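You operate a simulated robot arm through the tools that you are given. There is no shell and no other tool. Be economical: measure what you need, move in short steps, check, and stop when the job is done.

You are at the controls of a simulated robot arm. One attempt, no reset.

Task
Feed a ring out, put it in the orange box and close it.
Fine: its lid goes on after the ring; pull the chute knob back again; the other rings stay in the chute.

It is judged by the outcome, as a careful person would: the job done as asked, and still so three seconds after it is handed in. It fails if anything else is knocked over, pushed out of place, dropped, spilled or broken. Lids that push on must go on centred and level and be pressed home; caps that screw on are set level and turned clockwise until they are tight.

Robot
A 6-joint arm with a two-finger parallel gripper, fixed in place. Base frame: the origin is at the foot of the arm, x ahead of it, y to its left, z up; the work surface is at about z = 0.76. Readings come in m, degrees, newtons and seconds.
With the tool pointing down near the work surface it reaches from about 0.24 to 0.64 m from the base axis. Its first joint turns from -66.0 to 66.0 degrees. Payload 2.7 kg.
Tool frame: the origin (TCP) lies between the finger pads and is the grasp point; the fingertips stand 0.023 m ahead of it; z points along the fingers, y is the line along which they close. The gripper opens to 0.094 m. The fingers are 0.038 m wide and 0.01 m thick; the gripper's body (0.054 by 0.096 m) begins 0.039 m behind the TCP.
Orientation is told as [roll, pitch, yaw] about the base's x, y, z axes, in that order, counted from this pose: with the fingers straight down and closing along the base's y, the tool's x points along the base's -x, its y along +y and its z along -z.

Tools
- The arm moves only by the tool drive_tool. Its argument "deltas" is one flat list of numbers, 7 for each row, row after row: the turn, a rotation vector about the tool's x, y, z in degrees, then the shift along the tool's x, y, z in m, then the finger opening in m, from 0 to 0.094. In form: [rx, ry, rz, x, y, z, jaw, rx, ry, rz, x, y, z, jaw, ...]. A call has 1 to 20 rows; each row is the pose to reach, as a shift and turn from the pose commanded when the call began, along the tool's axes at that moment. Rows are played at 5 a second. More than 0.05 m and 8.6 degrees between two rows, or a gripper value outside its range, and nothing of the call is played. Where a pose cannot be reached the arm comes as near as it can. A force on the tool above 40 N (or 10 N above the force at the start of the call, whichever is more), or a blocked arm, ends the call early, and 0.2 s more pass. Each finger travels about 0.045 m/s and halts on what it meets, pressing with about 39 N; the grip force reading is that of the motor and also rises with nothing between the fingers. The clock runs only during rows and for 0.2 s after the last one: add rows that repeat a pose to give the fingers time. It gives the time, the measured TCP pose, the force on the tool (base axes), the opening and the grip force at its end, in the units of the frame above (readings bear some noise), and new pictures: "pictures" is both (left out), scene, wrist or none.
- Cameras (640 x 400 px; columns grow to the right, rows downward): "scene" is fixed at [0.0834, -0.439, 1.401]; the picture's right is [0.69, -0.72, 0.00], its down [-0.43, -0.41, -0.80] and it looks along [0.58, 0.56, -0.60] (base axes); focal length 309 px, centre (320, 200). "wrist" rides on the gripper at [-0.039, 0, -0.044] in the tool frame; the picture's right is [0.00, -1.00, 0.00], its down [0.97, 0.00, -0.24] and it looks along [0.24, 0.00, 0.97] (tool axes); focal length 218 px, centre (320, 200). There is no depth. A picture from a camera that has moved, and an enlarged one, comes with that camera's place and axes in the base frame and with its lens.
- inspect(camera, box): a new picture of the part [left, top, right, bottom] of that camera's present view, enlarged. The clock stands still meanwhile.
- job_done(): hands the job in; it is judged then, once.

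Work in short steps. Places have to be worked out from the pictures, the camera data and where the tool is seen: move nearer, look again, correct. Check each grasp and each placing, and mend what went wrong. You have 120 turns and 150 pictures in all, those below and enlarged ones among them. Open the gripper and draw the arm clear of the work before you hand the job in, unless the task says otherwise; then end with one line.

The tools are called after "Emit:" as name(argument=value, ...) on one line, values as JSON. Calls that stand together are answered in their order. drive_tool: Moves the arm, as the interface text tells. Its arguments: {"type":"object","properties":{"deltas":{"type":"array","items":{"type":"number"}},"pictures":{"type":"string","enum":["both","scene","wrist","none"]}},"required":["deltas"]} The other tools are called the same way: inspect (camera, box) takes an enlarged picture of a part of a camera's view; job_done () hands the job in.

At the start:

```text
t: 0.0
ee_pos: [0.3683, -0.0037, 1.1023]
tool_rot: [0.0, 0.0, 0.0]
ft_force: [0.4, 0.2, -0.1]
gripper_width: 0.0939
grasp_force: 0.0
```

scene: 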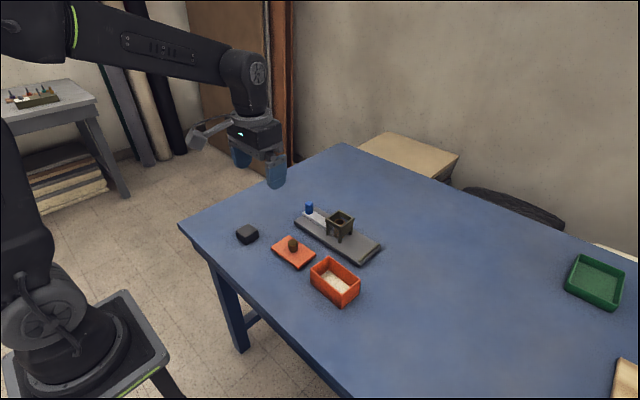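
wrist: 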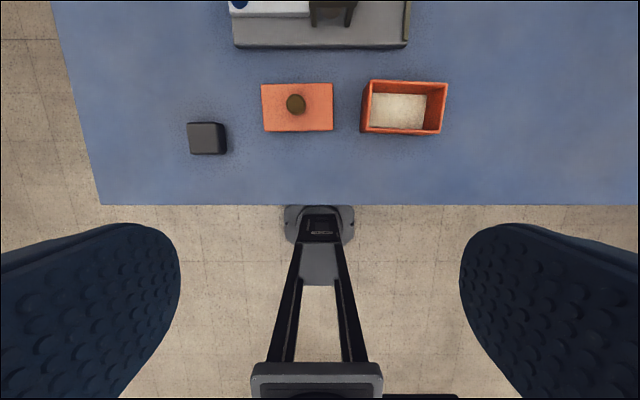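

I start with enlarged views of the chute, lid and box.

Emit:
inspect(camera="scene", box=[220, 180, 400, 310])

Emit:
inspect(camera="wrist", box=[160, 0, 480, 200])

```text
3.08 times, centred on (310, 245) of scene
camera zoom: at [0.0834, -0.439, 1.401], right [0.69, -0.72, 0.0], down [-0.43, -0.41, -0.8], along [0.58, 0.56, -0.6], focal length 950 px, centre (351, 62)
```

zoom: 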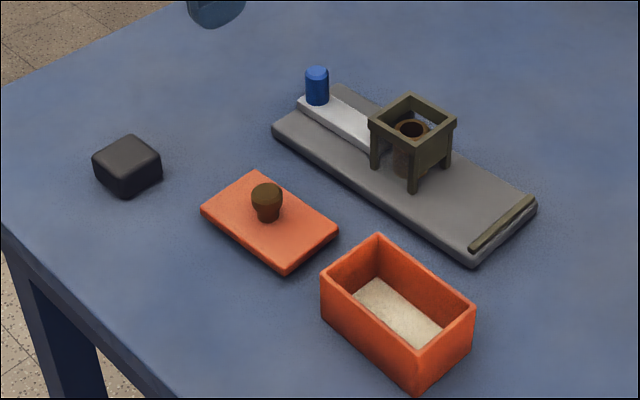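

```text
2.00 times, centred on (320, 100) of wrist
camera zoom: at [0.406, -0.0059, 1.1467], right [0.0, -1.0, 0.0], down [-0.97, 0.0, 0.24], along [-0.24, 0.0, -0.97], focal length 436 px, centre (320, 400)
```

zoom: 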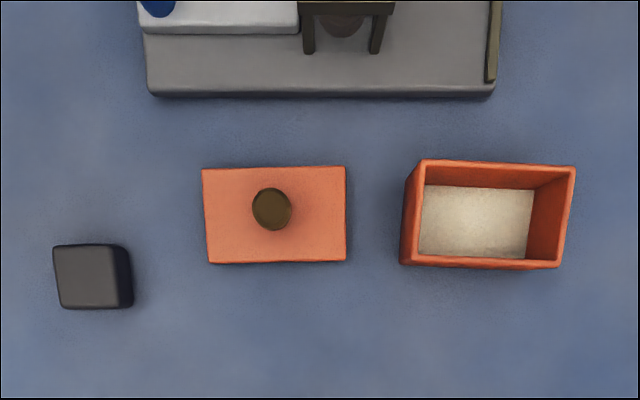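

The chute lies at x≈0.55–0.65, with its knob at its +y end. I move forward over it to look at it from above.

Emit:
drive_tool(deltas=[0, 0, 0, -0.04, 0, 0.03, 0.094, 0, 0, 0, -0.08, 0, 0.06, 0.094, 0, 0, 0, -0.12, 0, 0.09, 0.094, 0, 0, 0, -0.16, 0, 0.1, 0.094, 0, 0, 0, -0.18, 0, 0.1, 0.094])

```text
t: 1.2
ee_pos: [0.5478, -0.0056, 1.0027]
tool_rot: [0.0, 0.1, -0.1]
ft_force: [-0.3, -0.3, 0.3]
gripper_width: 0.0939
grasp_force: 0.1
camera wrist: at [0.5862, -0.007, 1.0478], right [0.0, -1.0, 0.0], down [-0.97, 0.0, 0.24], along [-0.24, 0.0, -0.97], focal length 218 px, centre (320, 200)
```

scene: 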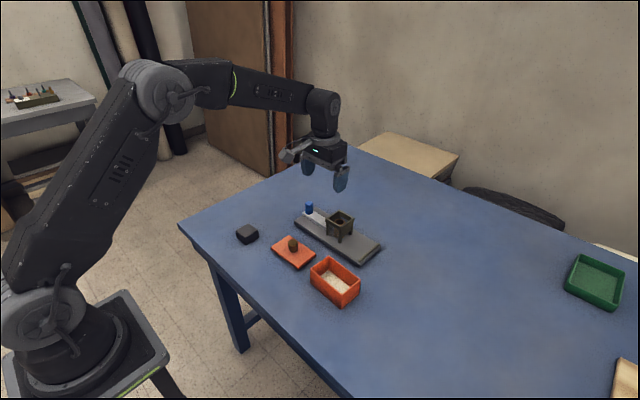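
wrist: 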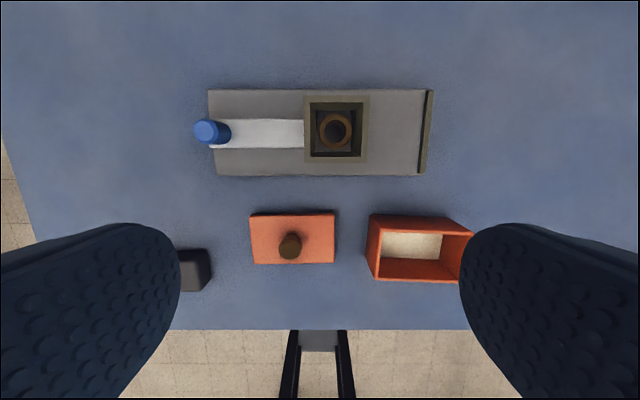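

Emit:
inspect(camera="wrist", box=[180, 70, 460, 245])

Emit:
inspect(camera="scene", box=[285, 190, 395, 265])

```text
2.29 times, centred on (320, 158) of wrist
camera zoom: at [0.5862, -0.007, 1.0478], right [0.0, -1.0, 0.0], down [-0.97, 0.0, 0.24], along [-0.24, 0.0, -0.97], focal length 499 px, centre (320, 297)
```

zoom: 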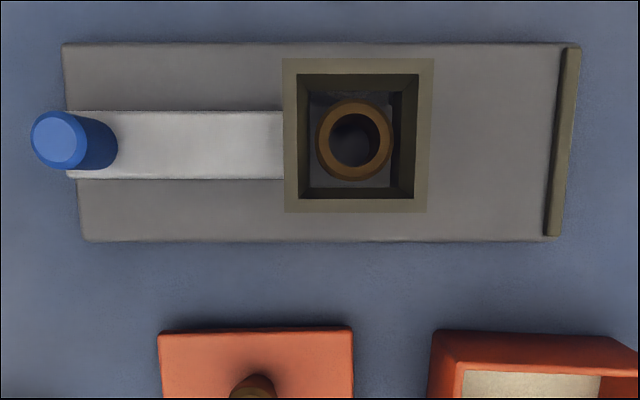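

```text
5.33 times, centred on (340, 228) of scene
camera zoom: at [0.0834, -0.4391, 1.401], right [0.69, -0.72, 0.0], down [-0.43, -0.41, -0.8], along [0.58, 0.56, -0.6], focal length 1646 px, centre (213, 53)
```

zoom: 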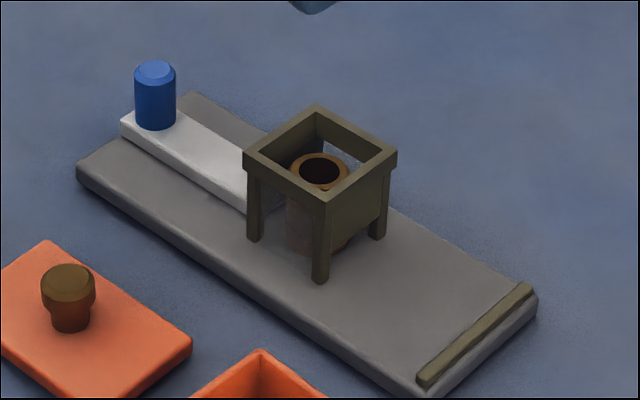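

Estimates: knob at (0.602, 0.111) with its top at z≈0.82, frame y from 0.008 to −0.052 with its top at z≈0.85, slab top at z≈0.775. I turn the tool +90° so the fingers close along x and the camera sits on the +y side, away from the frame, and stop above the knob.

Emit:
drive_tool(deltas=[0, 0, -8.2, -0.005, 0.011, 0.005, 0.094, 0, 0, -16.4, -0.01, 0.022, 0.01, 0.094, 0, 0, -24.6, -0.015, 0.033, 0.015, 0.094, 0, 0, -32.8, -0.02, 0.044, 0.02, 0.094, 0, 0, -41, -0.025, 0.055, 0.025, 0.094, 0, 0, -49.2, -0.03, 0.066, 0.03, 0.094, 0, 0, -57.4, -0.035, 0.077, 0.035, 0.09, 0, 0, -65.6, -0.04, 0.088, 0.04, 0.08, 0, 0, -73.8, -0.045, 0.099, 0.045, 0.07, 0, 0, -82, -0.05, 0.11, 0.05, 0.06, 0, 0, -90, -0.054, 0.117, 0.06, 0.06, 0, 0, -90, -0.054, 0.117, 0.06, 0.06])

```text
t: 3.8
ee_pos: [0.6007, 0.1122, 0.9419]
tool_rot: [0.0, -0.1, 90.1]
ft_force: [1.0, 0.5, -0.6]
gripper_width: 0.0599
grasp_force: 0.1
camera wrist: at [0.5997, 0.1505, 0.9865], right [1.0, 0.0, 0.0], down [0.0, -0.97, 0.24], along [0.0, -0.24, -0.97], focal length 218 px, centre (320, 200)
```

scene: 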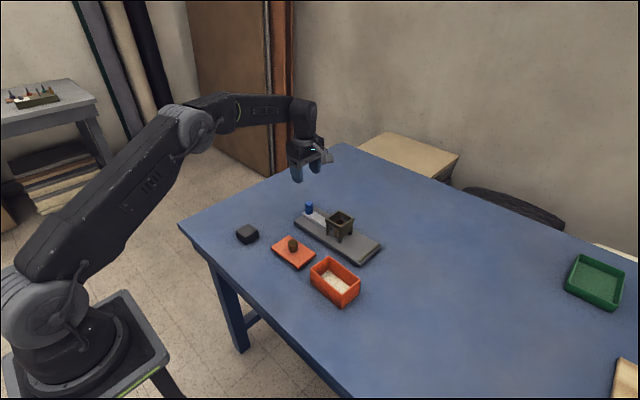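
wrist: 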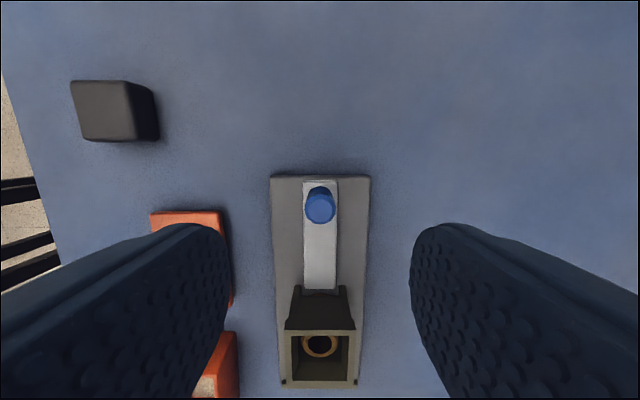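

The knob is aligned in x and sits at y≈0.106. I descend around it with the jaws open, keeping the tips just above the slide bar.

Emit:
drive_tool(deltas=[0, 0, 0, 0.006, 0, 0.04, 0.06, 0, 0, 0, 0.006, 0, 0.08, 0.06, 0, 0, 0, 0.006, 0, 0.11, 0.06, 0, 0, 0, 0.006, 0, 0.126, 0.06, 0, 0, 0, 0.006, 0, 0.126, 0.06])

Emit:
inspect(camera="scene", box=[265, 170, 375, 245])

```text
t: 5.0
ee_pos: [0.6005, 0.1058, 0.8169]
tool_rot: [0.0, 0.0, 90.0]
ft_force: [0.2, -0.2, 0.9]
gripper_width: 0.0599
grasp_force: 0.1
camera wrist: at [0.5998, 0.1435, 0.8609], right [1.0, 0.0, 0.0], down [0.0, -0.97, 0.24], along [0.0, -0.24, -0.97], focal length 218 px, centre (320, 200)
```

scene: 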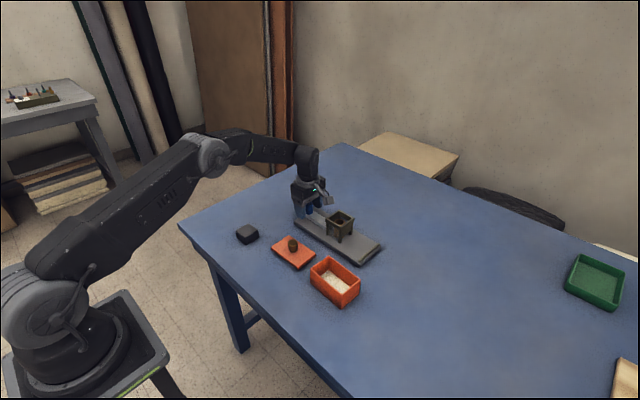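
wrist: 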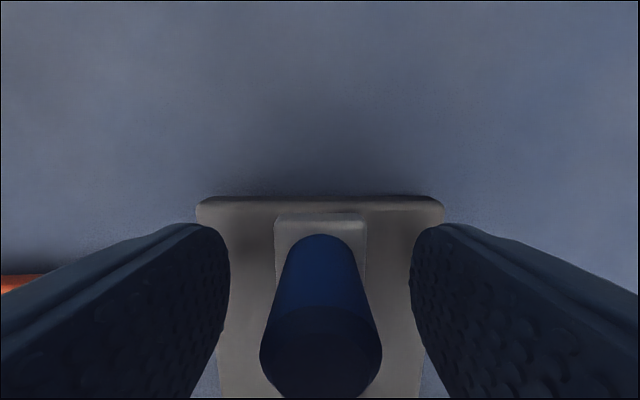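

```text
5.33 times, centred on (320, 208) of scene
camera zoom: at [0.0834, -0.439, 1.401], right [0.69, -0.72, 0.0], down [-0.43, -0.41, -0.8], along [0.58, 0.56, -0.6], focal length 1646 px, centre (320, 160)
```

zoom: 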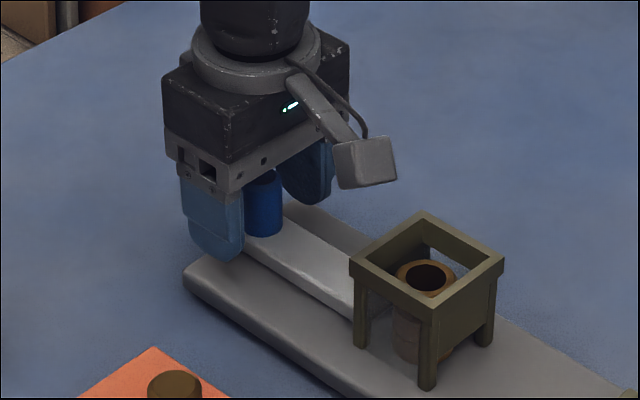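

The bracket is on the tool's +x side and will pass over the frame during the push. I raise 6 mm for clearance and grip the knob.

Emit:
drive_tool(deltas=[0, 0, 0, 0, 0, -0.006, 0.06, 0, 0, 0, 0, 0, -0.006, 0.04, 0, 0, 0, 0, 0, -0.006, 0.02, 0, 0, 0, 0, 0, -0.006, 0.01, 0, 0, 0, 0, 0, -0.006, 0.01], pictures="wrist")

```text
t: 6.2
ee_pos: [0.5995, 0.1073, 0.8242]
tool_rot: [0.1, 0.0, 90.0]
ft_force: [-6.6, -1.4, 2.3]
gripper_width: 0.0234
grasp_force: 39.2
camera wrist: at [0.6, 0.1441, 0.8669], right [1.0, 0.0, 0.0], down [0.0, -0.97, 0.24], along [0.0, -0.24, -0.97], focal length 218 px, centre (320, 200)
```

wrist: 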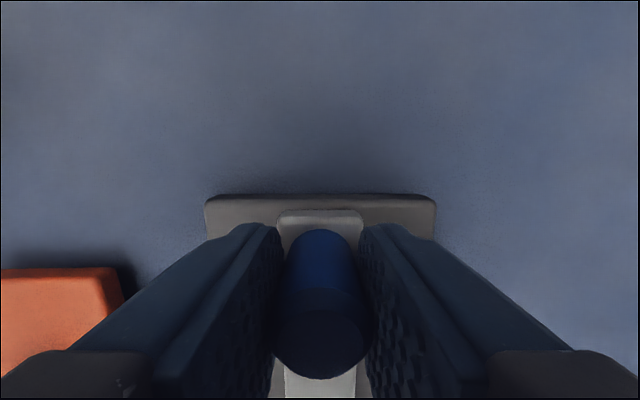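

Knob is gripped at 23 mm. I push it 4 cm toward −y and watch the force.

Emit:
drive_tool(deltas=[0, 0, 0, 0.007, 0, 0, 0.01, 0, 0, 0, 0.014, 0, 0, 0.01, 0, 0, 0, 0.021, 0, 0, 0.01, 0, 0, 0, 0.028, 0, 0, 0.01, 0, 0, 0, 0.034, 0, 0, 0.01, 0, 0, 0, 0.04, 0, 0, 0.01], pictures="none")

Emit:
inspect(camera="scene", box=[285, 180, 405, 265])

```text
t: 7.6
ee_pos: [0.6008, 0.0655, 0.8231]
tool_rot: [-0.1, 0.0, 89.9]
ft_force: [-17.4, 2.3, 11.5]
gripper_width: 0.0234
grasp_force: 39.0
```

```text
4.71 times, centred on (345, 222) of scene
camera zoom: at [0.0827, -0.4391, 1.401], right [0.69, -0.72, 0.0], down [-0.43, -0.41, -0.8], along [0.58, 0.56, -0.6], focal length 1452 px, centre (202, 94)
```

zoom: 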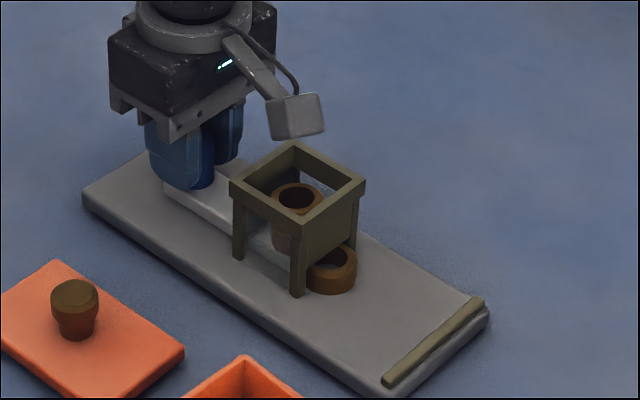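

The ring is coming out under the gate and the rest of the stack stays put. I push another 2.7 cm.

Emit:
drive_tool(deltas=[0, 0, 0, 0.006, 0, 0, 0.01, 0, 0, 0, 0.012, 0, 0, 0.01, 0, 0, 0, 0.018, 0, 0, 0.01, 0, 0, 0, 0.023, 0, 0, 0.01, 0, 0, 0, 0.027, 0, 0, 0.01], pictures="none")

Emit:
inspect(camera="scene", box=[285, 180, 405, 265])

```text
t: 8.8
ee_pos: [0.6012, 0.0392, 0.8219]
tool_rot: [0.1, 0.0, 90.0]
ft_force: [-19.0, 1.7, 14.6]
gripper_width: 0.0232
grasp_force: 39.1
```

```text
4.71 times, centred on (345, 222) of scene
camera zoom: at [0.0826, -0.439, 1.4011], right [0.69, -0.72, 0.0], down [-0.43, -0.41, -0.8], along [0.58, 0.56, -0.6], focal length 1452 px, centre (202, 94)
```

zoom: 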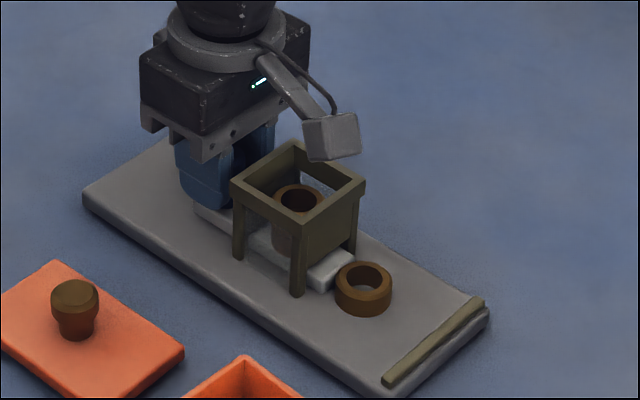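

The ring is out. I push 5 mm more to give finger room beyond the frame.

Emit:
drive_tool(deltas=[0, 0, 0, 0.003, 0, 0, 0.01, 0, 0, 0, 0.005, 0, 0, 0.01, 0, 0, 0, 0.005, 0, 0, 0.01], pictures="none")

Emit:
inspect(camera="scene", box=[285, 180, 405, 265])

```text
t: 9.6
ee_pos: [0.6012, 0.0337, 0.8236]
tool_rot: [0.2, 0.0, 90.0]
ft_force: [-19.1, 0.5, 14.6]
gripper_width: 0.0234
grasp_force: 39.1
```

```text
4.71 times, centred on (345, 222) of scene
camera zoom: at [0.0827, -0.439, 1.4011], right [0.69, -0.72, 0.0], down [-0.43, -0.41, -0.8], along [0.58, 0.56, -0.6], focal length 1452 px, centre (202, 94)
```

zoom: 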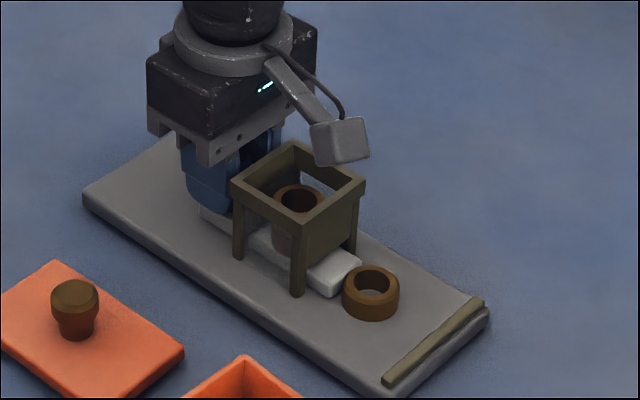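

Now I pull the knob back the full 72 mm.

Emit:
drive_tool(deltas=[0, 0, 0, -0.008, 0, 0, 0.01, 0, 0, 0, -0.016, 0, 0, 0.01, 0, 0, 0, -0.024, 0, 0, 0.01, 0, 0, 0, -0.032, 0, 0, 0.01, 0, 0, 0, -0.04, 0, 0, 0.01, 0, 0, 0, -0.048, 0, 0, 0.01, 0, 0, 0, -0.056, 0, 0, 0.01, 0, 0, 0, -0.064, 0, 0, 0.01, 0, 0, 0, -0.069, 0, 0, 0.01, 0, 0, 0, -0.072, 0, 0, 0.01, 0, 0, 0, -0.072, 0, 0, 0.01], pictures="none")

Emit:
inspect(camera="scene", box=[285, 180, 405, 265])

```text
t: 12.0
ee_pos: [0.6024, 0.1063, 0.8226]
tool_rot: [0.1, 0.1, 90.1]
ft_force: [-10.7, -0.2, 8.5]
gripper_width: 0.0234
grasp_force: 39.4
```

```text
4.71 times, centred on (345, 222) of scene
camera zoom: at [0.083, -0.4391, 1.401], right [0.69, -0.72, 0.0], down [-0.43, -0.41, -0.8], along [0.58, 0.56, -0.6], focal length 1452 px, centre (202, 94)
```

zoom: 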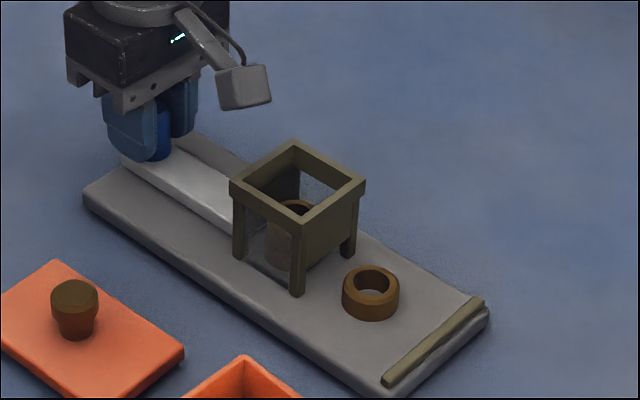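

The slide is back and the remaining stack dropped as it should. I release, rise, and go above the ring.

Emit:
drive_tool(deltas=[0, 0, 0, 0, 0, 0, 0.03, 0, 0, 0, 0, 0, 0, 0.06, 0, 0, 0, 0, 0, 0, 0.06, 0, 0, 0, 0, 0, -0.03, 0.06, 0, 0, 0, 0, 0, -0.07, 0.06, 0, 0, 0, 0, 0, -0.11, 0.06, 0, 0, 0, 0.04, 0, -0.13, 0.06, 0, 0, 0, 0.08, 0, -0.13, 0.06, 0, 0, 0, 0.12, 0, -0.13, 0.06, 0, 0, 0, 0.16, 0, -0.13, 0.06, 0, 0, 0, 0.19, 0, -0.12, 0.06, 0, 0, 0, 0.19, 0, -0.12, 0.06])

Emit:
inspect(camera="wrist", box=[220, 80, 420, 205])

```text
t: 14.6
ee_pos: [0.5998, -0.0858, 0.94]
tool_rot: [-0.1, 0.0, 90.0]
ft_force: [0.5, -0.4, 0.2]
gripper_width: 0.0599
grasp_force: 0.1
camera wrist: at [0.6001, -0.0474, 0.9845], right [1.0, 0.0, 0.0], down [0.0, -0.97, 0.24], along [0.0, -0.24, -0.97], focal length 218 px, centre (320, 200)
```

scene: 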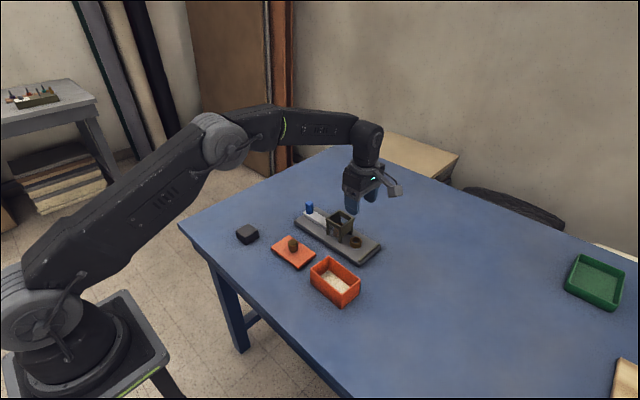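
wrist: 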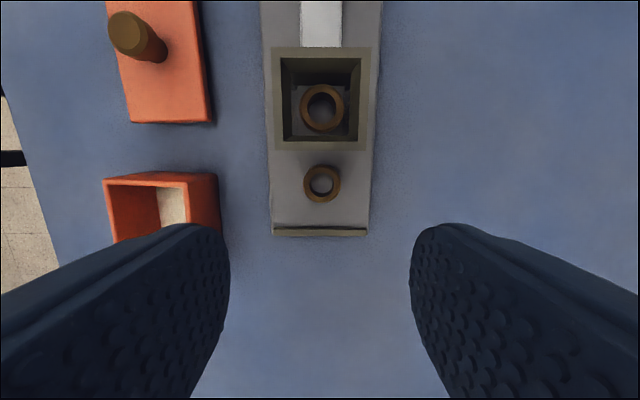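

```text
3.20 times, centred on (320, 142) of wrist
camera zoom: at [0.6001, -0.0474, 0.9845], right [1.0, 0.0, 0.0], down [0.0, -0.97, 0.24], along [0.0, -0.24, -0.97], focal length 698 px, centre (320, 384)
```

zoom: 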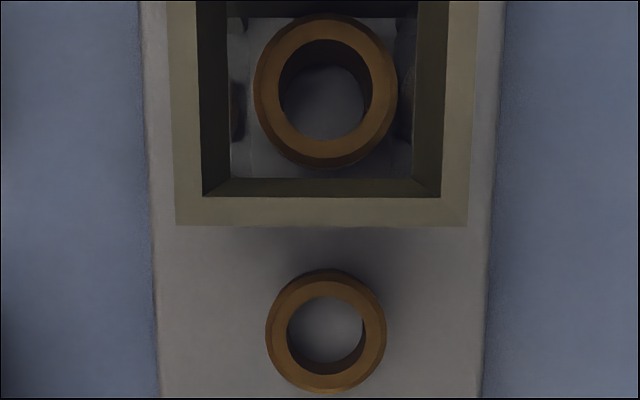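

Ring is at about (0.602, −0.081), outer diameter 34 mm. I descend at y≈−0.085 so the gripper body clears the frame, with tips at z≈0.782.

Emit:
drive_tool(deltas=[0, 0, 0, 0, -0.002, 0.045, 0.06, 0, 0, 0, 0, -0.002, 0.09, 0.06, 0, 0, 0, 0, -0.002, 0.12, 0.06, 0, 0, 0, 0, -0.002, 0.135, 0.06, 0, 0, 0, 0, -0.002, 0.135, 0.06])

Emit:
inspect(camera="scene", box=[300, 190, 420, 265])

```text
t: 15.8
ee_pos: [0.6024, -0.0832, 0.8059]
tool_rot: [-0.1, 0.0, 90.0]
ft_force: [0.0, 0.0, 0.5]
gripper_width: 0.0601
grasp_force: 0.0
camera wrist: at [0.6016, -0.0466, 0.8507], right [1.0, 0.0, 0.0], down [0.0, -0.97, 0.24], along [0.0, -0.24, -0.97], focal length 218 px, centre (320, 200)
```

scene: 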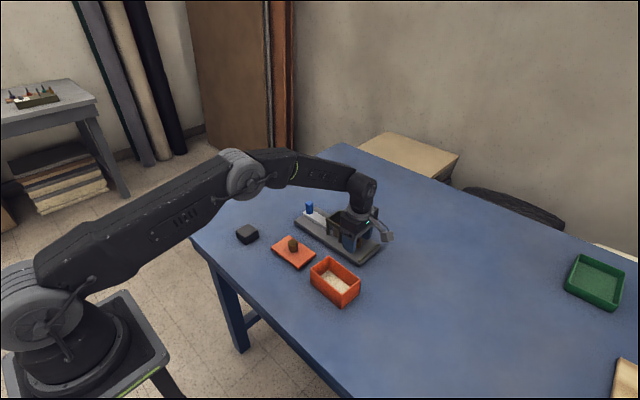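
wrist: 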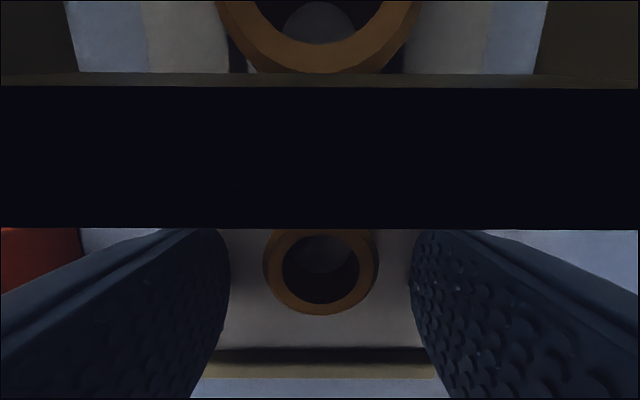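

```text
5.33 times, centred on (360, 228) of scene
camera zoom: at [0.0834, -0.439, 1.401], right [0.69, -0.72, 0.0], down [-0.43, -0.41, -0.8], along [0.58, 0.56, -0.6], focal length 1646 px, centre (107, 53)
```

zoom: 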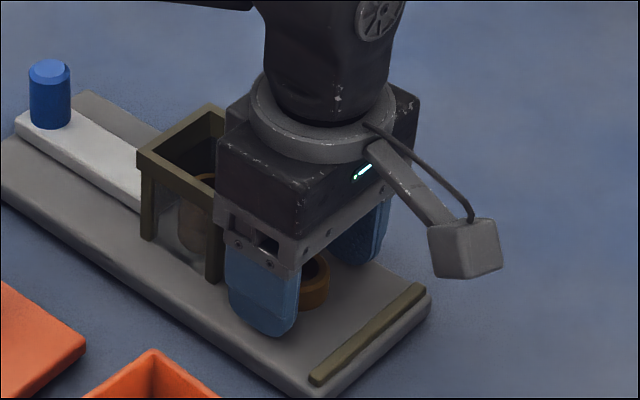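

Clear of the frame, with the ring centred between the pads. I lower 2 mm, close and lift 15 mm.

Emit:
drive_tool(deltas=[0, 0, 0, 0, 0, 0.002, 0.045, 0, 0, 0, 0, 0, 0.002, 0.03, 0, 0, 0, 0, 0, 0.002, 0.02, 0, 0, 0, 0, 0, 0.002, 0.02, 0, 0, 0, 0, 0, -0.01, 0.02, 0, 0, 0, 0, 0, -0.02, 0.02])

```text
t: 17.2
ee_pos: [0.6032, -0.0828, 0.8285]
tool_rot: [0.1, 0.0, 90.1]
ft_force: [0.0, -0.5, -0.3]
gripper_width: 0.032
grasp_force: 38.6
camera wrist: at [0.6033, -0.0455, 0.8727], right [1.0, 0.0, 0.0], down [0.0, -0.97, 0.24], along [0.0, -0.24, -0.97], focal length 218 px, centre (320, 200)
```

scene: 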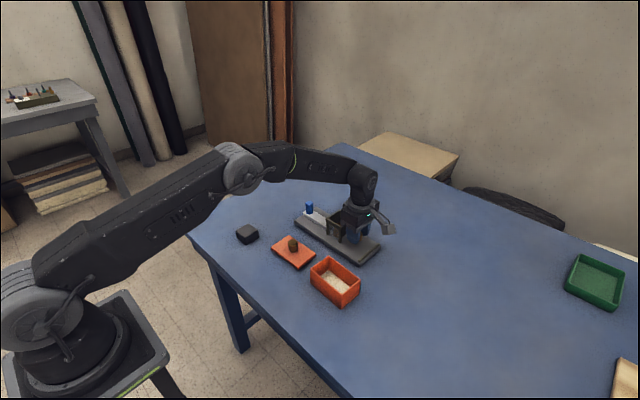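
wrist: 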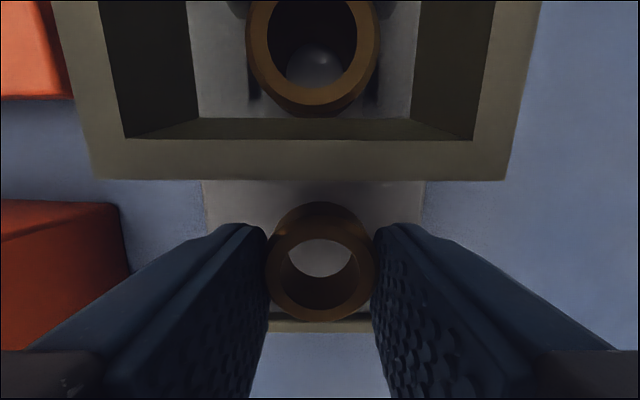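

The ring is held (32 mm). I rise, move over the box and turn back to yaw 0 so the fingers close along the box's long side.

Emit:
drive_tool(deltas=[0, 0, 0, 0, 0, -0.045, 0.02, 0, 0, 0, 0, 0, -0.09, 0.02, 0, 0, 8.2, 0, 0.01, -0.13, 0.02, 0, 0, 16.4, 0.005, 0.025, -0.13, 0.02, 0, 0, 24.6, 0.01, 0.04, -0.13, 0.02, 0, 0, 32.8, 0.015, 0.055, -0.13, 0.02, 0, 0, 41, 0.02, 0.07, -0.13, 0.02, 0, 0, 49.2, 0.025, 0.085, -0.13, 0.02, 0, 0, 57.4, 0.03, 0.1, -0.13, 0.02, 0, 0, 65.6, 0.035, 0.115, -0.13, 0.02, 0, 0, 73.8, 0.04, 0.125, -0.13, 0.02, 0, 0, 82, 0.045, 0.135, -0.13, 0.02, 0, 0, 90, 0.045, 0.143, -0.13, 0.02, 0, 0, 90, 0.045, 0.143, -0.13, 0.02])

Emit:
inspect(camera="wrist", box=[200, 80, 440, 230])

```text
t: 20.2
ee_pos: [0.4602, -0.1293, 0.9571]
tool_rot: [0.0, 0.0, -0.2]
ft_force: [0.5, -0.4, -0.6]
gripper_width: 0.0321
grasp_force: 39.1
camera wrist: at [0.4983, -0.1305, 1.0014], right [0.0, -1.0, 0.0], down [-0.97, 0.0, 0.24], along [-0.24, 0.0, -0.97], focal length 218 px, centre (320, 200)
```

scene: 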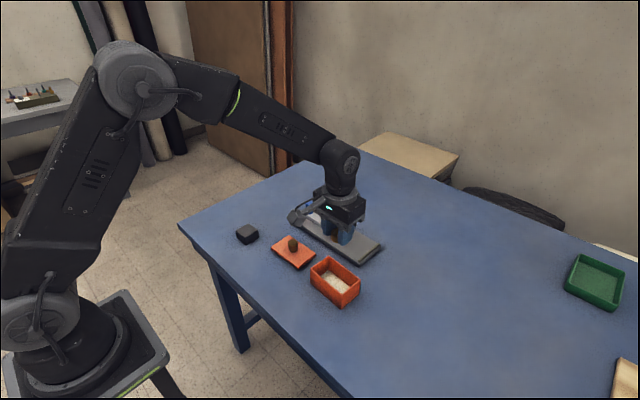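
wrist: 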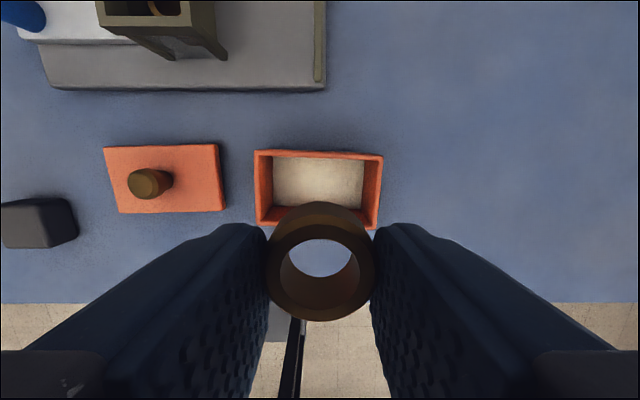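

```text
2.67 times, centred on (320, 155) of wrist
camera zoom: at [0.4983, -0.1305, 1.0014], right [0.0, -1.0, 0.0], down [-0.97, 0.0, 0.24], along [-0.24, 0.0, -0.97], focal length 582 px, centre (320, 320)
```

zoom: 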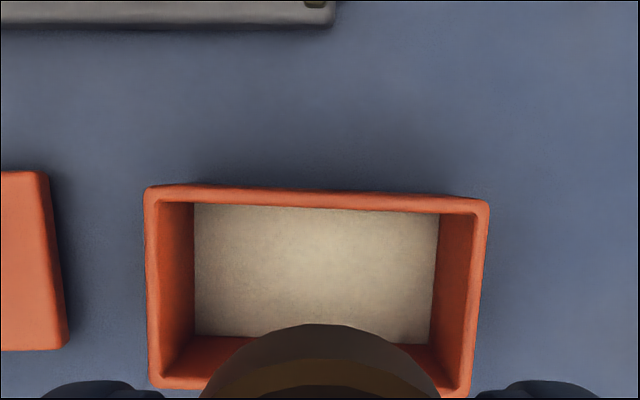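

Box centre ≈ (0.4565, −0.1286), rim at z≈0.80, yaw about −2°. I lower the ring to near the floor.

Emit:
drive_tool(deltas=[0, 0, 0, 0.004, 0.001, 0.045, 0.02, 0, 0, 0, 0.004, 0.001, 0.09, 0.02, 0, 0, 0, 0.004, 0.001, 0.125, 0.02, 0, 0, 0, 0.004, 0.001, 0.145, 0.02, 0, 0, 0, 0.004, 0.001, 0.153, 0.02, 0, 0, 0, 0.004, 0.001, 0.158, 0.02, 0, 0, 0, 0.004, 0.001, 0.158, 0.02])

Emit:
inspect(camera="scene", box=[280, 210, 400, 310])

```text
t: 21.8
ee_pos: [0.456, -0.1292, 0.7991]
tool_rot: [0.1, 0.0, 0.1]
ft_force: [-0.8, -0.4, 0.1]
gripper_width: 0.032
grasp_force: 39.1
camera wrist: at [0.4949, -0.1298, 0.8431], right [0.0, -1.0, 0.0], down [-0.97, 0.0, 0.24], along [-0.24, 0.0, -0.97], focal length 218 px, centre (320, 200)
```

scene: 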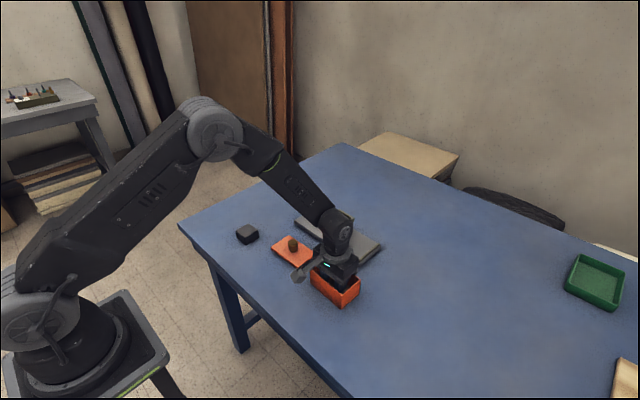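
wrist: 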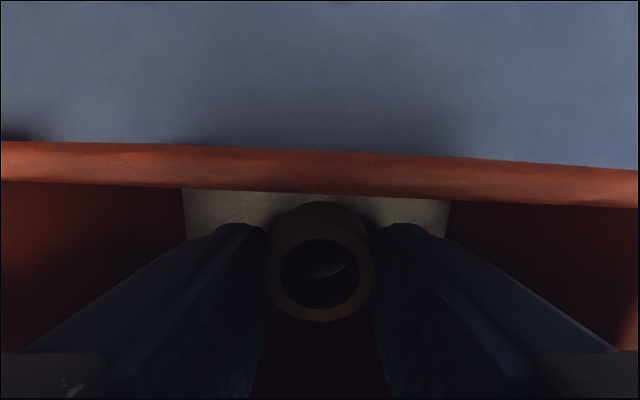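

```text
4.00 times, centred on (340, 260) of scene
camera zoom: at [0.0834, -0.4391, 1.401], right [0.69, -0.72, 0.0], down [-0.43, -0.41, -0.8], along [0.58, 0.56, -0.6], focal length 1235 px, centre (240, -40)
```

zoom: 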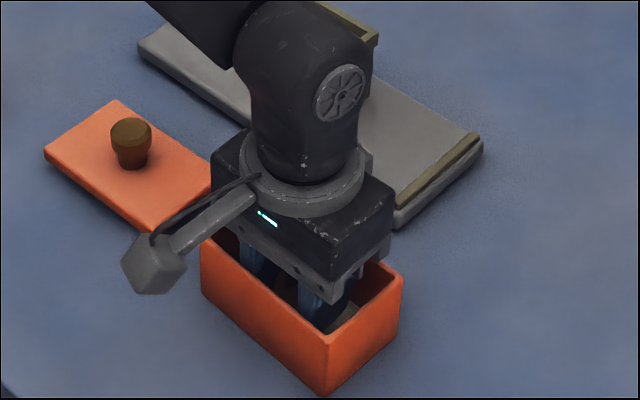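

No contact yet; I lower a few mm more.

Emit:
drive_tool(deltas=[0, 0, 0, 0, 0, 0.003, 0.02, 0, 0, 0, 0, 0, 0.005, 0.02, 0, 0, 0, 0, 0, 0.005, 0.02], pictures="none")

```text
t: 22.6
ee_pos: [0.4551, -0.1273, 0.7939]
tool_rot: [0.0, 0.1, 0.0]
ft_force: [-0.4, 1.0, -1.1]
gripper_width: 0.0322
grasp_force: 38.5
```

The ring bottom should be within a few mm of the floor. I open and rise straight up.

Emit:
drive_tool(deltas=[0, 0, 0, 0, 0, 0, 0.04, 0, 0, 0, 0, 0, 0, 0.054, 0, 0, 0, 0, 0, 0, 0.054, 0, 0, 0, 0, 0, -0.02, 0.054, 0, 0, 0, 0, 0, -0.06, 0.054, 0, 0, 0, 0, 0, -0.1, 0.054, 0, 0, 0, 0, 0, -0.14, 0.054, 0, 0, 0, 0, 0, -0.165, 0.054])

Emit:
inspect(camera="wrist", box=[200, 100, 440, 250])

```text
t: 24.4
ee_pos: [0.4542, -0.129, 0.9598]
tool_rot: [0.0, -0.1, 0.0]
ft_force: [0.5, 0.6, 0.0]
gripper_width: 0.054
grasp_force: 0.1
camera wrist: at [0.4939, -0.1299, 1.0042], right [0.0, -1.0, 0.0], down [-0.97, 0.0, 0.24], along [-0.24, 0.0, -0.97], focal length 218 px, centre (320, 200)
```

scene: 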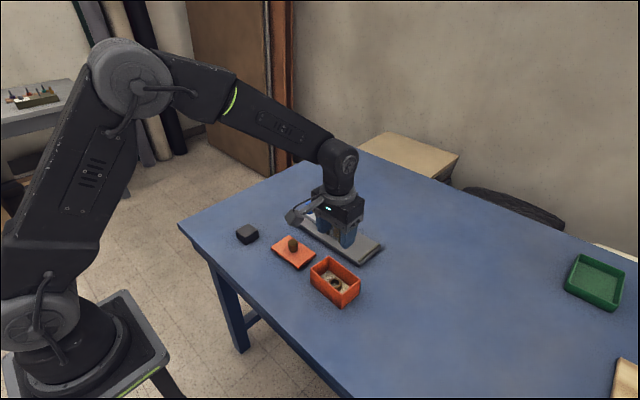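
wrist: 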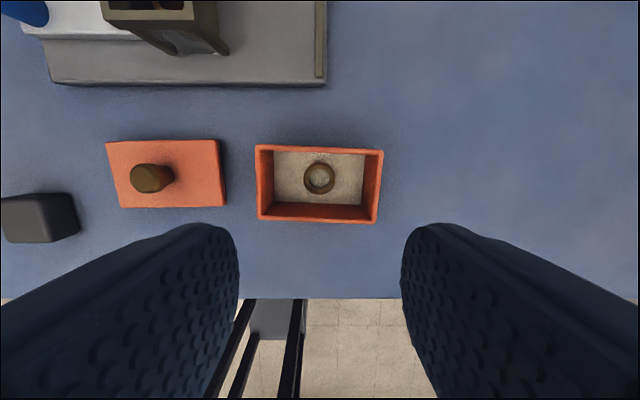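

```text
2.67 times, centred on (320, 175) of wrist
camera zoom: at [0.4939, -0.1299, 1.0042], right [0.0, -1.0, 0.0], down [-0.97, 0.0, 0.24], along [-0.24, 0.0, -0.97], focal length 582 px, centre (320, 267)
```

zoom: 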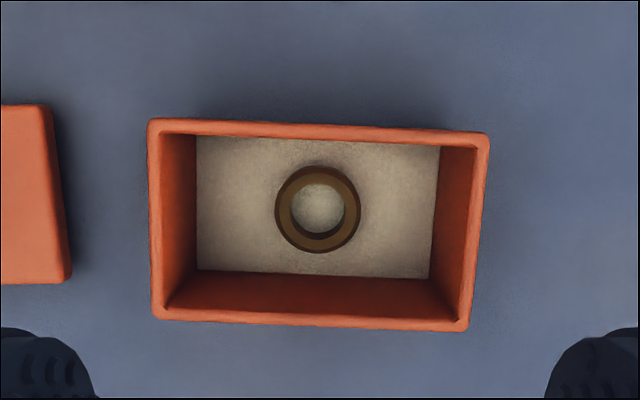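

The ring lies flat in the box. I take a scene close-up to triangulate the rim height and the lid.

Emit:
inspect(camera="scene", box=[260, 225, 372, 315])

Emit:
inspect(camera="wrist", box=[90, 110, 250, 230])

```text
4.44 times, centred on (316, 270) of scene
camera zoom: at [0.0834, -0.439, 1.401], right [0.69, -0.72, 0.0], down [-0.43, -0.41, -0.8], along [0.58, 0.56, -0.6], focal length 1372 px, centre (338, -111)
```

zoom: 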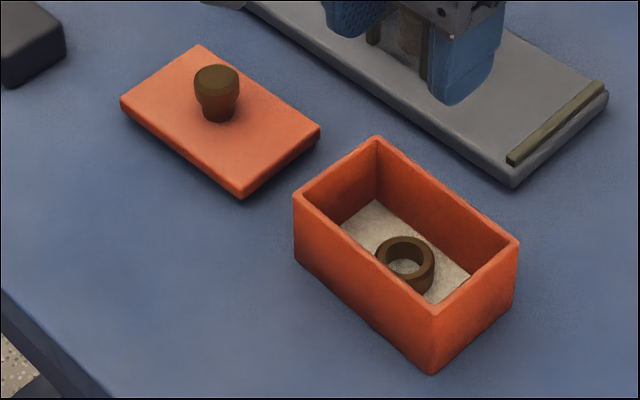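

```text
3.33 times, centred on (170, 170) of wrist
camera zoom: at [0.4939, -0.1299, 1.0042], right [0.0, -1.0, 0.0], down [-0.97, 0.0, 0.24], along [-0.24, 0.0, -0.97], focal length 728 px, centre (820, 300)
```

zoom: 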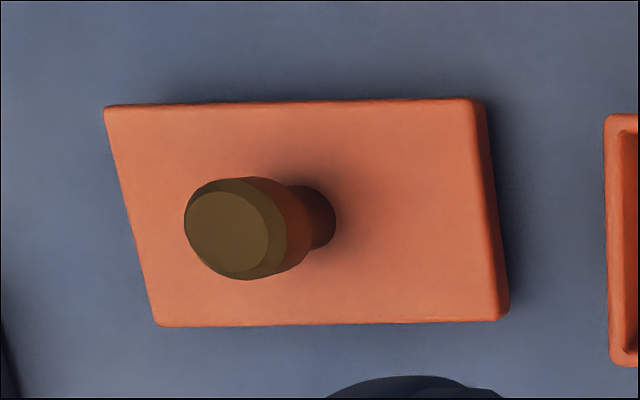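

Box centre ≈ (0.458, −0.128), yaw ≈ −2.5°, rim z≈0.806. Lid centre ≈ (0.4636, 0.0328), yaw ≈ +1°, knob top z≈0.806. I move above the lid knob.

Emit:
drive_tool(deltas=[0, 0, 0, -0.002, 0.04, 0, 0.06, 0, 0, 0, -0.004, 0.08, 0, 0.06, 0, 0, 0, -0.007, 0.12, 0.01, 0.06, 0, 0, -1.1, -0.0094, 0.162, 0.03, 0.06, 0, 0, -1.1, -0.0094, 0.162, 0.05, 0.06, 0, 0, -1.1, -0.0094, 0.162, 0.05, 0.06], pictures="wrist")

Emit:
inspect(camera="wrist", box=[220, 100, 420, 225])

```text
t: 25.8
ee_pos: [0.4657, 0.0342, 0.9102]
tool_rot: [0.0, 0.1, 1.0]
ft_force: [-0.6, 0.7, -0.4]
gripper_width: 0.0598
grasp_force: 0.0
camera wrist: at [0.5043, 0.0341, 0.9544], right [0.02, -1.0, 0.0], down [-0.97, -0.02, 0.24], along [-0.24, 0.0, -0.97], focal length 218 px, centre (320, 200)
```

wrist: 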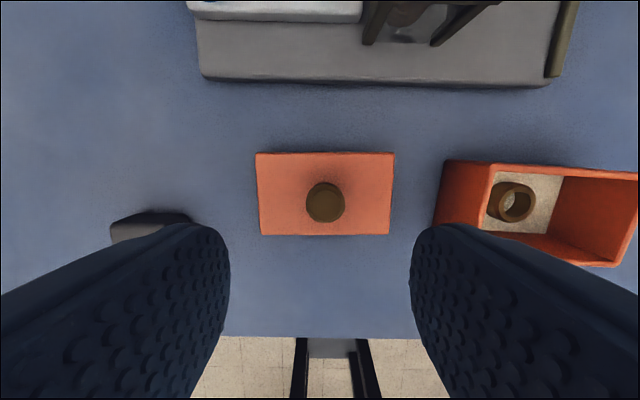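

```text
3.20 times, centred on (320, 162) of wrist
camera zoom: at [0.5043, 0.0341, 0.9544], right [0.02, -1.0, 0.0], down [-0.97, -0.02, 0.24], along [-0.24, 0.0, -0.97], focal length 698 px, centre (320, 320)
```

zoom: 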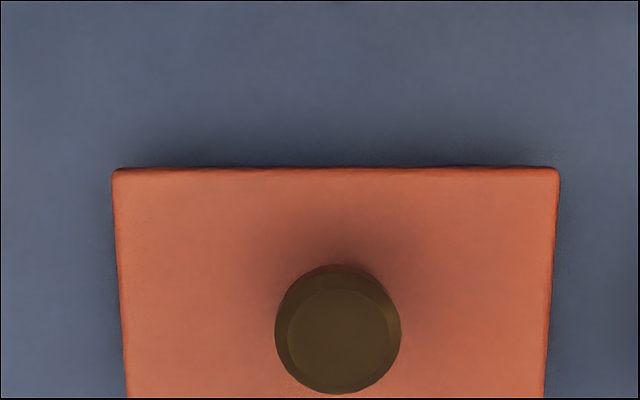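

The knob is at about (0.4628, 0.0297) and the yaw matches the lid. I correct and descend to TCP z≈0.80.

Emit:
drive_tool(deltas=[0, 0, 0, 0.003, -0.0045, 0.03, 0.06, 0, 0, 0, 0.003, -0.0045, 0.07, 0.06, 0, 0, 0, 0.003, -0.0045, 0.095, 0.06, 0, 0, 0, 0.003, -0.0045, 0.109, 0.06, 0, 0, 0, 0.003, -0.0045, 0.109, 0.06], pictures="wrist")

Emit:
inspect(camera="scene", box=[250, 205, 362, 285])

```text
t: 27.0
ee_pos: [0.4627, 0.0292, 0.8028]
tool_rot: [0.0, -0.1, 1.1]
ft_force: [-8.1, -0.1, 27.4]
gripper_width: 0.0599
grasp_force: 0.0
camera wrist: at [0.5011, 0.0292, 0.8468], right [0.02, -1.0, 0.0], down [-0.97, -0.02, 0.24], along [-0.24, 0.0, -0.97], focal length 218 px, centre (320, 200)
```

wrist: 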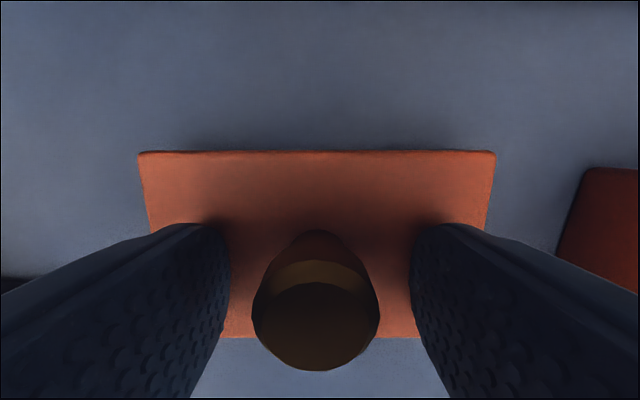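

```text
5.00 times, centred on (306, 245) of scene
camera zoom: at [0.0828, -0.4391, 1.401], right [0.69, -0.72, 0.0], down [-0.43, -0.41, -0.8], along [0.58, 0.56, -0.6], focal length 1543 px, centre (390, -25)
```

zoom: 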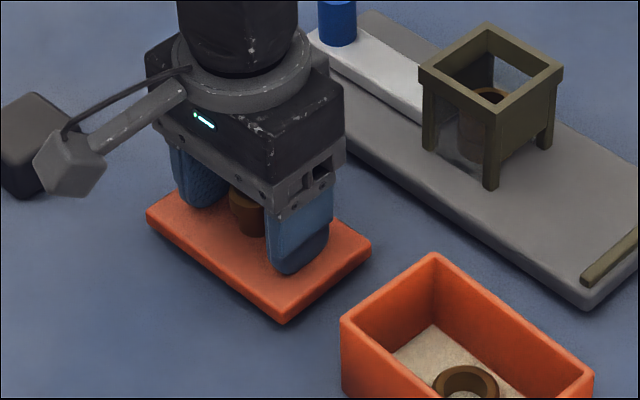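

The tips touched the lid (27 N), so its top is at z≈0.78. I raise 6 mm, then close on the knob's wide part.

Emit:
drive_tool(deltas=[0, 0, 0, 0, 0, -0.006, 0.06, 0, 0, 0, 0, 0, -0.006, 0.045, 0, 0, 0, 0, 0, -0.006, 0.03, 0, 0, 0, 0, 0, -0.006, 0.015, 0, 0, 0, 0, 0, -0.006, 0.015], pictures="wrist")

```text
t: 28.2
ee_pos: [0.4616, 0.0291, 0.8065]
tool_rot: [-0.1, 0.1, 0.9]
ft_force: [-0.1, -0.1, -0.3]
gripper_width: 0.0245
grasp_force: 38.9
camera wrist: at [0.5011, 0.0291, 0.8507], right [0.02, -1.0, 0.0], down [-0.97, -0.02, 0.24], along [-0.24, 0.0, -0.97], focal length 218 px, centre (320, 200)
```

wrist: 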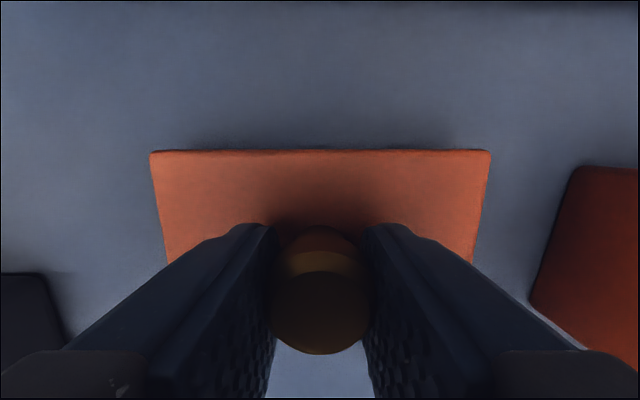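

Knob gripped at 24.5 mm. I lift the lid and check it.

Emit:
drive_tool(deltas=[0, 0, 0, 0, 0, -0.015, 0.015, 0, 0, 0, 0, 0, -0.04, 0.015, 0, 0, 0, 0, 0, -0.07, 0.015, 0, 0, 0, 0, 0, -0.1, 0.015, 0, 0, 0, 0, 0, -0.1, 0.015], pictures="wrist")

Emit:
inspect(camera="scene", box=[240, 175, 360, 255])

```text
t: 29.4
ee_pos: [0.464, 0.0276, 0.9059]
tool_rot: [0.0, 0.0, 1.2]
ft_force: [-0.4, 0.1, -0.4]
gripper_width: 0.0246
grasp_force: 38.6
camera wrist: at [0.5029, 0.0282, 0.9509], right [0.02, -1.0, 0.0], down [-0.97, -0.02, 0.24], along [-0.24, 0.0, -0.97], focal length 218 px, centre (320, 200)
```

wrist: 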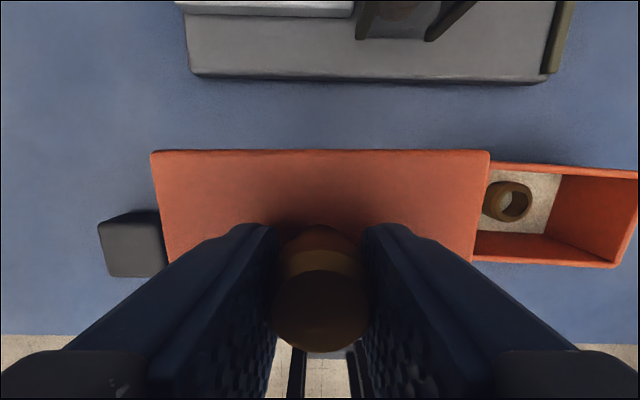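

```text
5.00 times, centred on (300, 215) of scene
camera zoom: at [0.0834, -0.4391, 1.401], right [0.69, -0.72, 0.0], down [-0.43, -0.41, -0.8], along [0.58, 0.56, -0.6], focal length 1543 px, centre (420, 125)
```

zoom: 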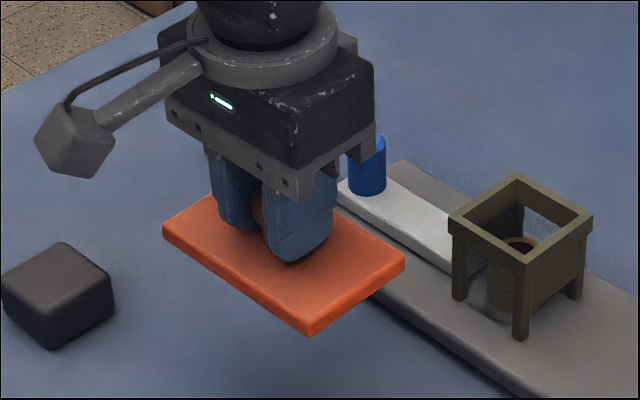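

The lid is held level. Working in commanded coordinates, I place its centre over the box at (0.459, −0.127) with yaw −2.5°, staying at this height.

Emit:
drive_tool(deltas=[0, 0, 0.9, 0.002, -0.035, 0, 0.015, 0, 0, 1.8, 0.004, -0.075, 0, 0.015, 0, 0, 2.7, 0.007, -0.115, 0, 0.015, 0, 0, 3.6, 0.0093, -0.145, 0, 0.015, 0, 0, 3.6, 0.0093, -0.1557, 0, 0.015, 0, 0, 3.6, 0.0093, -0.1557, 0, 0.015], pictures="wrist")

Emit:
inspect(camera="scene", box=[280, 220, 400, 310])

```text
t: 30.8
ee_pos: [0.4554, -0.1253, 0.9065]
tool_rot: [0.0, 0.0, -2.5]
ft_force: [0.2, -0.1, -0.6]
gripper_width: 0.0245
grasp_force: 39.0
camera wrist: at [0.4946, -0.1289, 0.9503], right [-0.04, -1.0, 0.0], down [-0.97, 0.04, 0.24], along [-0.24, 0.01, -0.97], focal length 218 px, centre (320, 200)
```

wrist: 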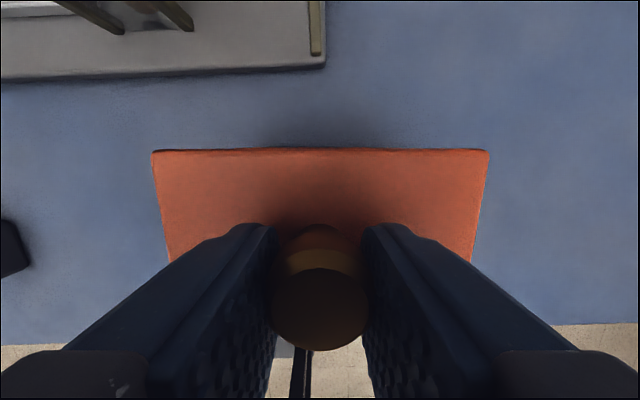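

```text
4.44 times, centred on (340, 265) of scene
camera zoom: at [0.0834, -0.4391, 1.401], right [0.69, -0.72, 0.0], down [-0.43, -0.41, -0.8], along [0.58, 0.56, -0.6], focal length 1372 px, centre (231, -89)
```

zoom: 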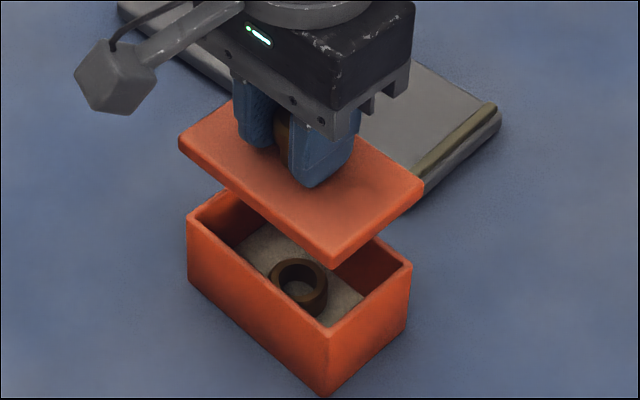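

Seen from the scene camera, the lid is centred along that diagonal and overhangs evenly. I descend to a few mm above the rim and recheck.

Emit:
drive_tool(deltas=[0, 0, 0, 0, 0, 0.02, 0.015, 0, 0, 0, 0, 0, 0.036, 0.015, 0, 0, 0, 0, 0, 0.042, 0.015, 0, 0, 0, 0, 0, 0.042, 0.015], pictures="wrist")

Emit:
inspect(camera="scene", box=[300, 240, 380, 310])

```text
t: 31.8
ee_pos: [0.4571, -0.1261, 0.8649]
tool_rot: [0.0, 0.1, -2.5]
ft_force: [0.5, 0.0, -0.5]
gripper_width: 0.0246
grasp_force: 39.2
camera wrist: at [0.4959, -0.1282, 0.9088], right [-0.04, -1.0, 0.0], down [-0.97, 0.04, 0.24], along [-0.24, 0.01, -0.97], focal length 218 px, centre (320, 200)
```

wrist: 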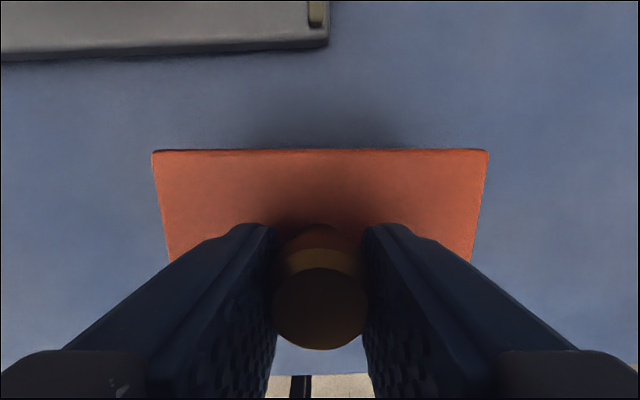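

```text
5.71 times, centred on (340, 275) of scene
camera zoom: at [0.0834, -0.4391, 1.401], right [0.69, -0.72, 0.0], down [-0.43, -0.41, -0.8], along [0.58, 0.56, -0.6], focal length 1764 px, centre (206, -229)
```

zoom: 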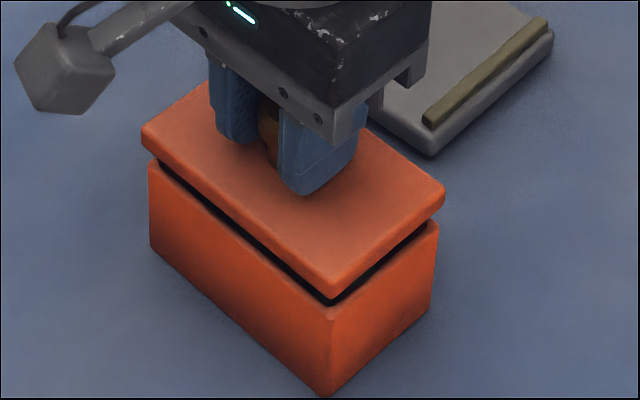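

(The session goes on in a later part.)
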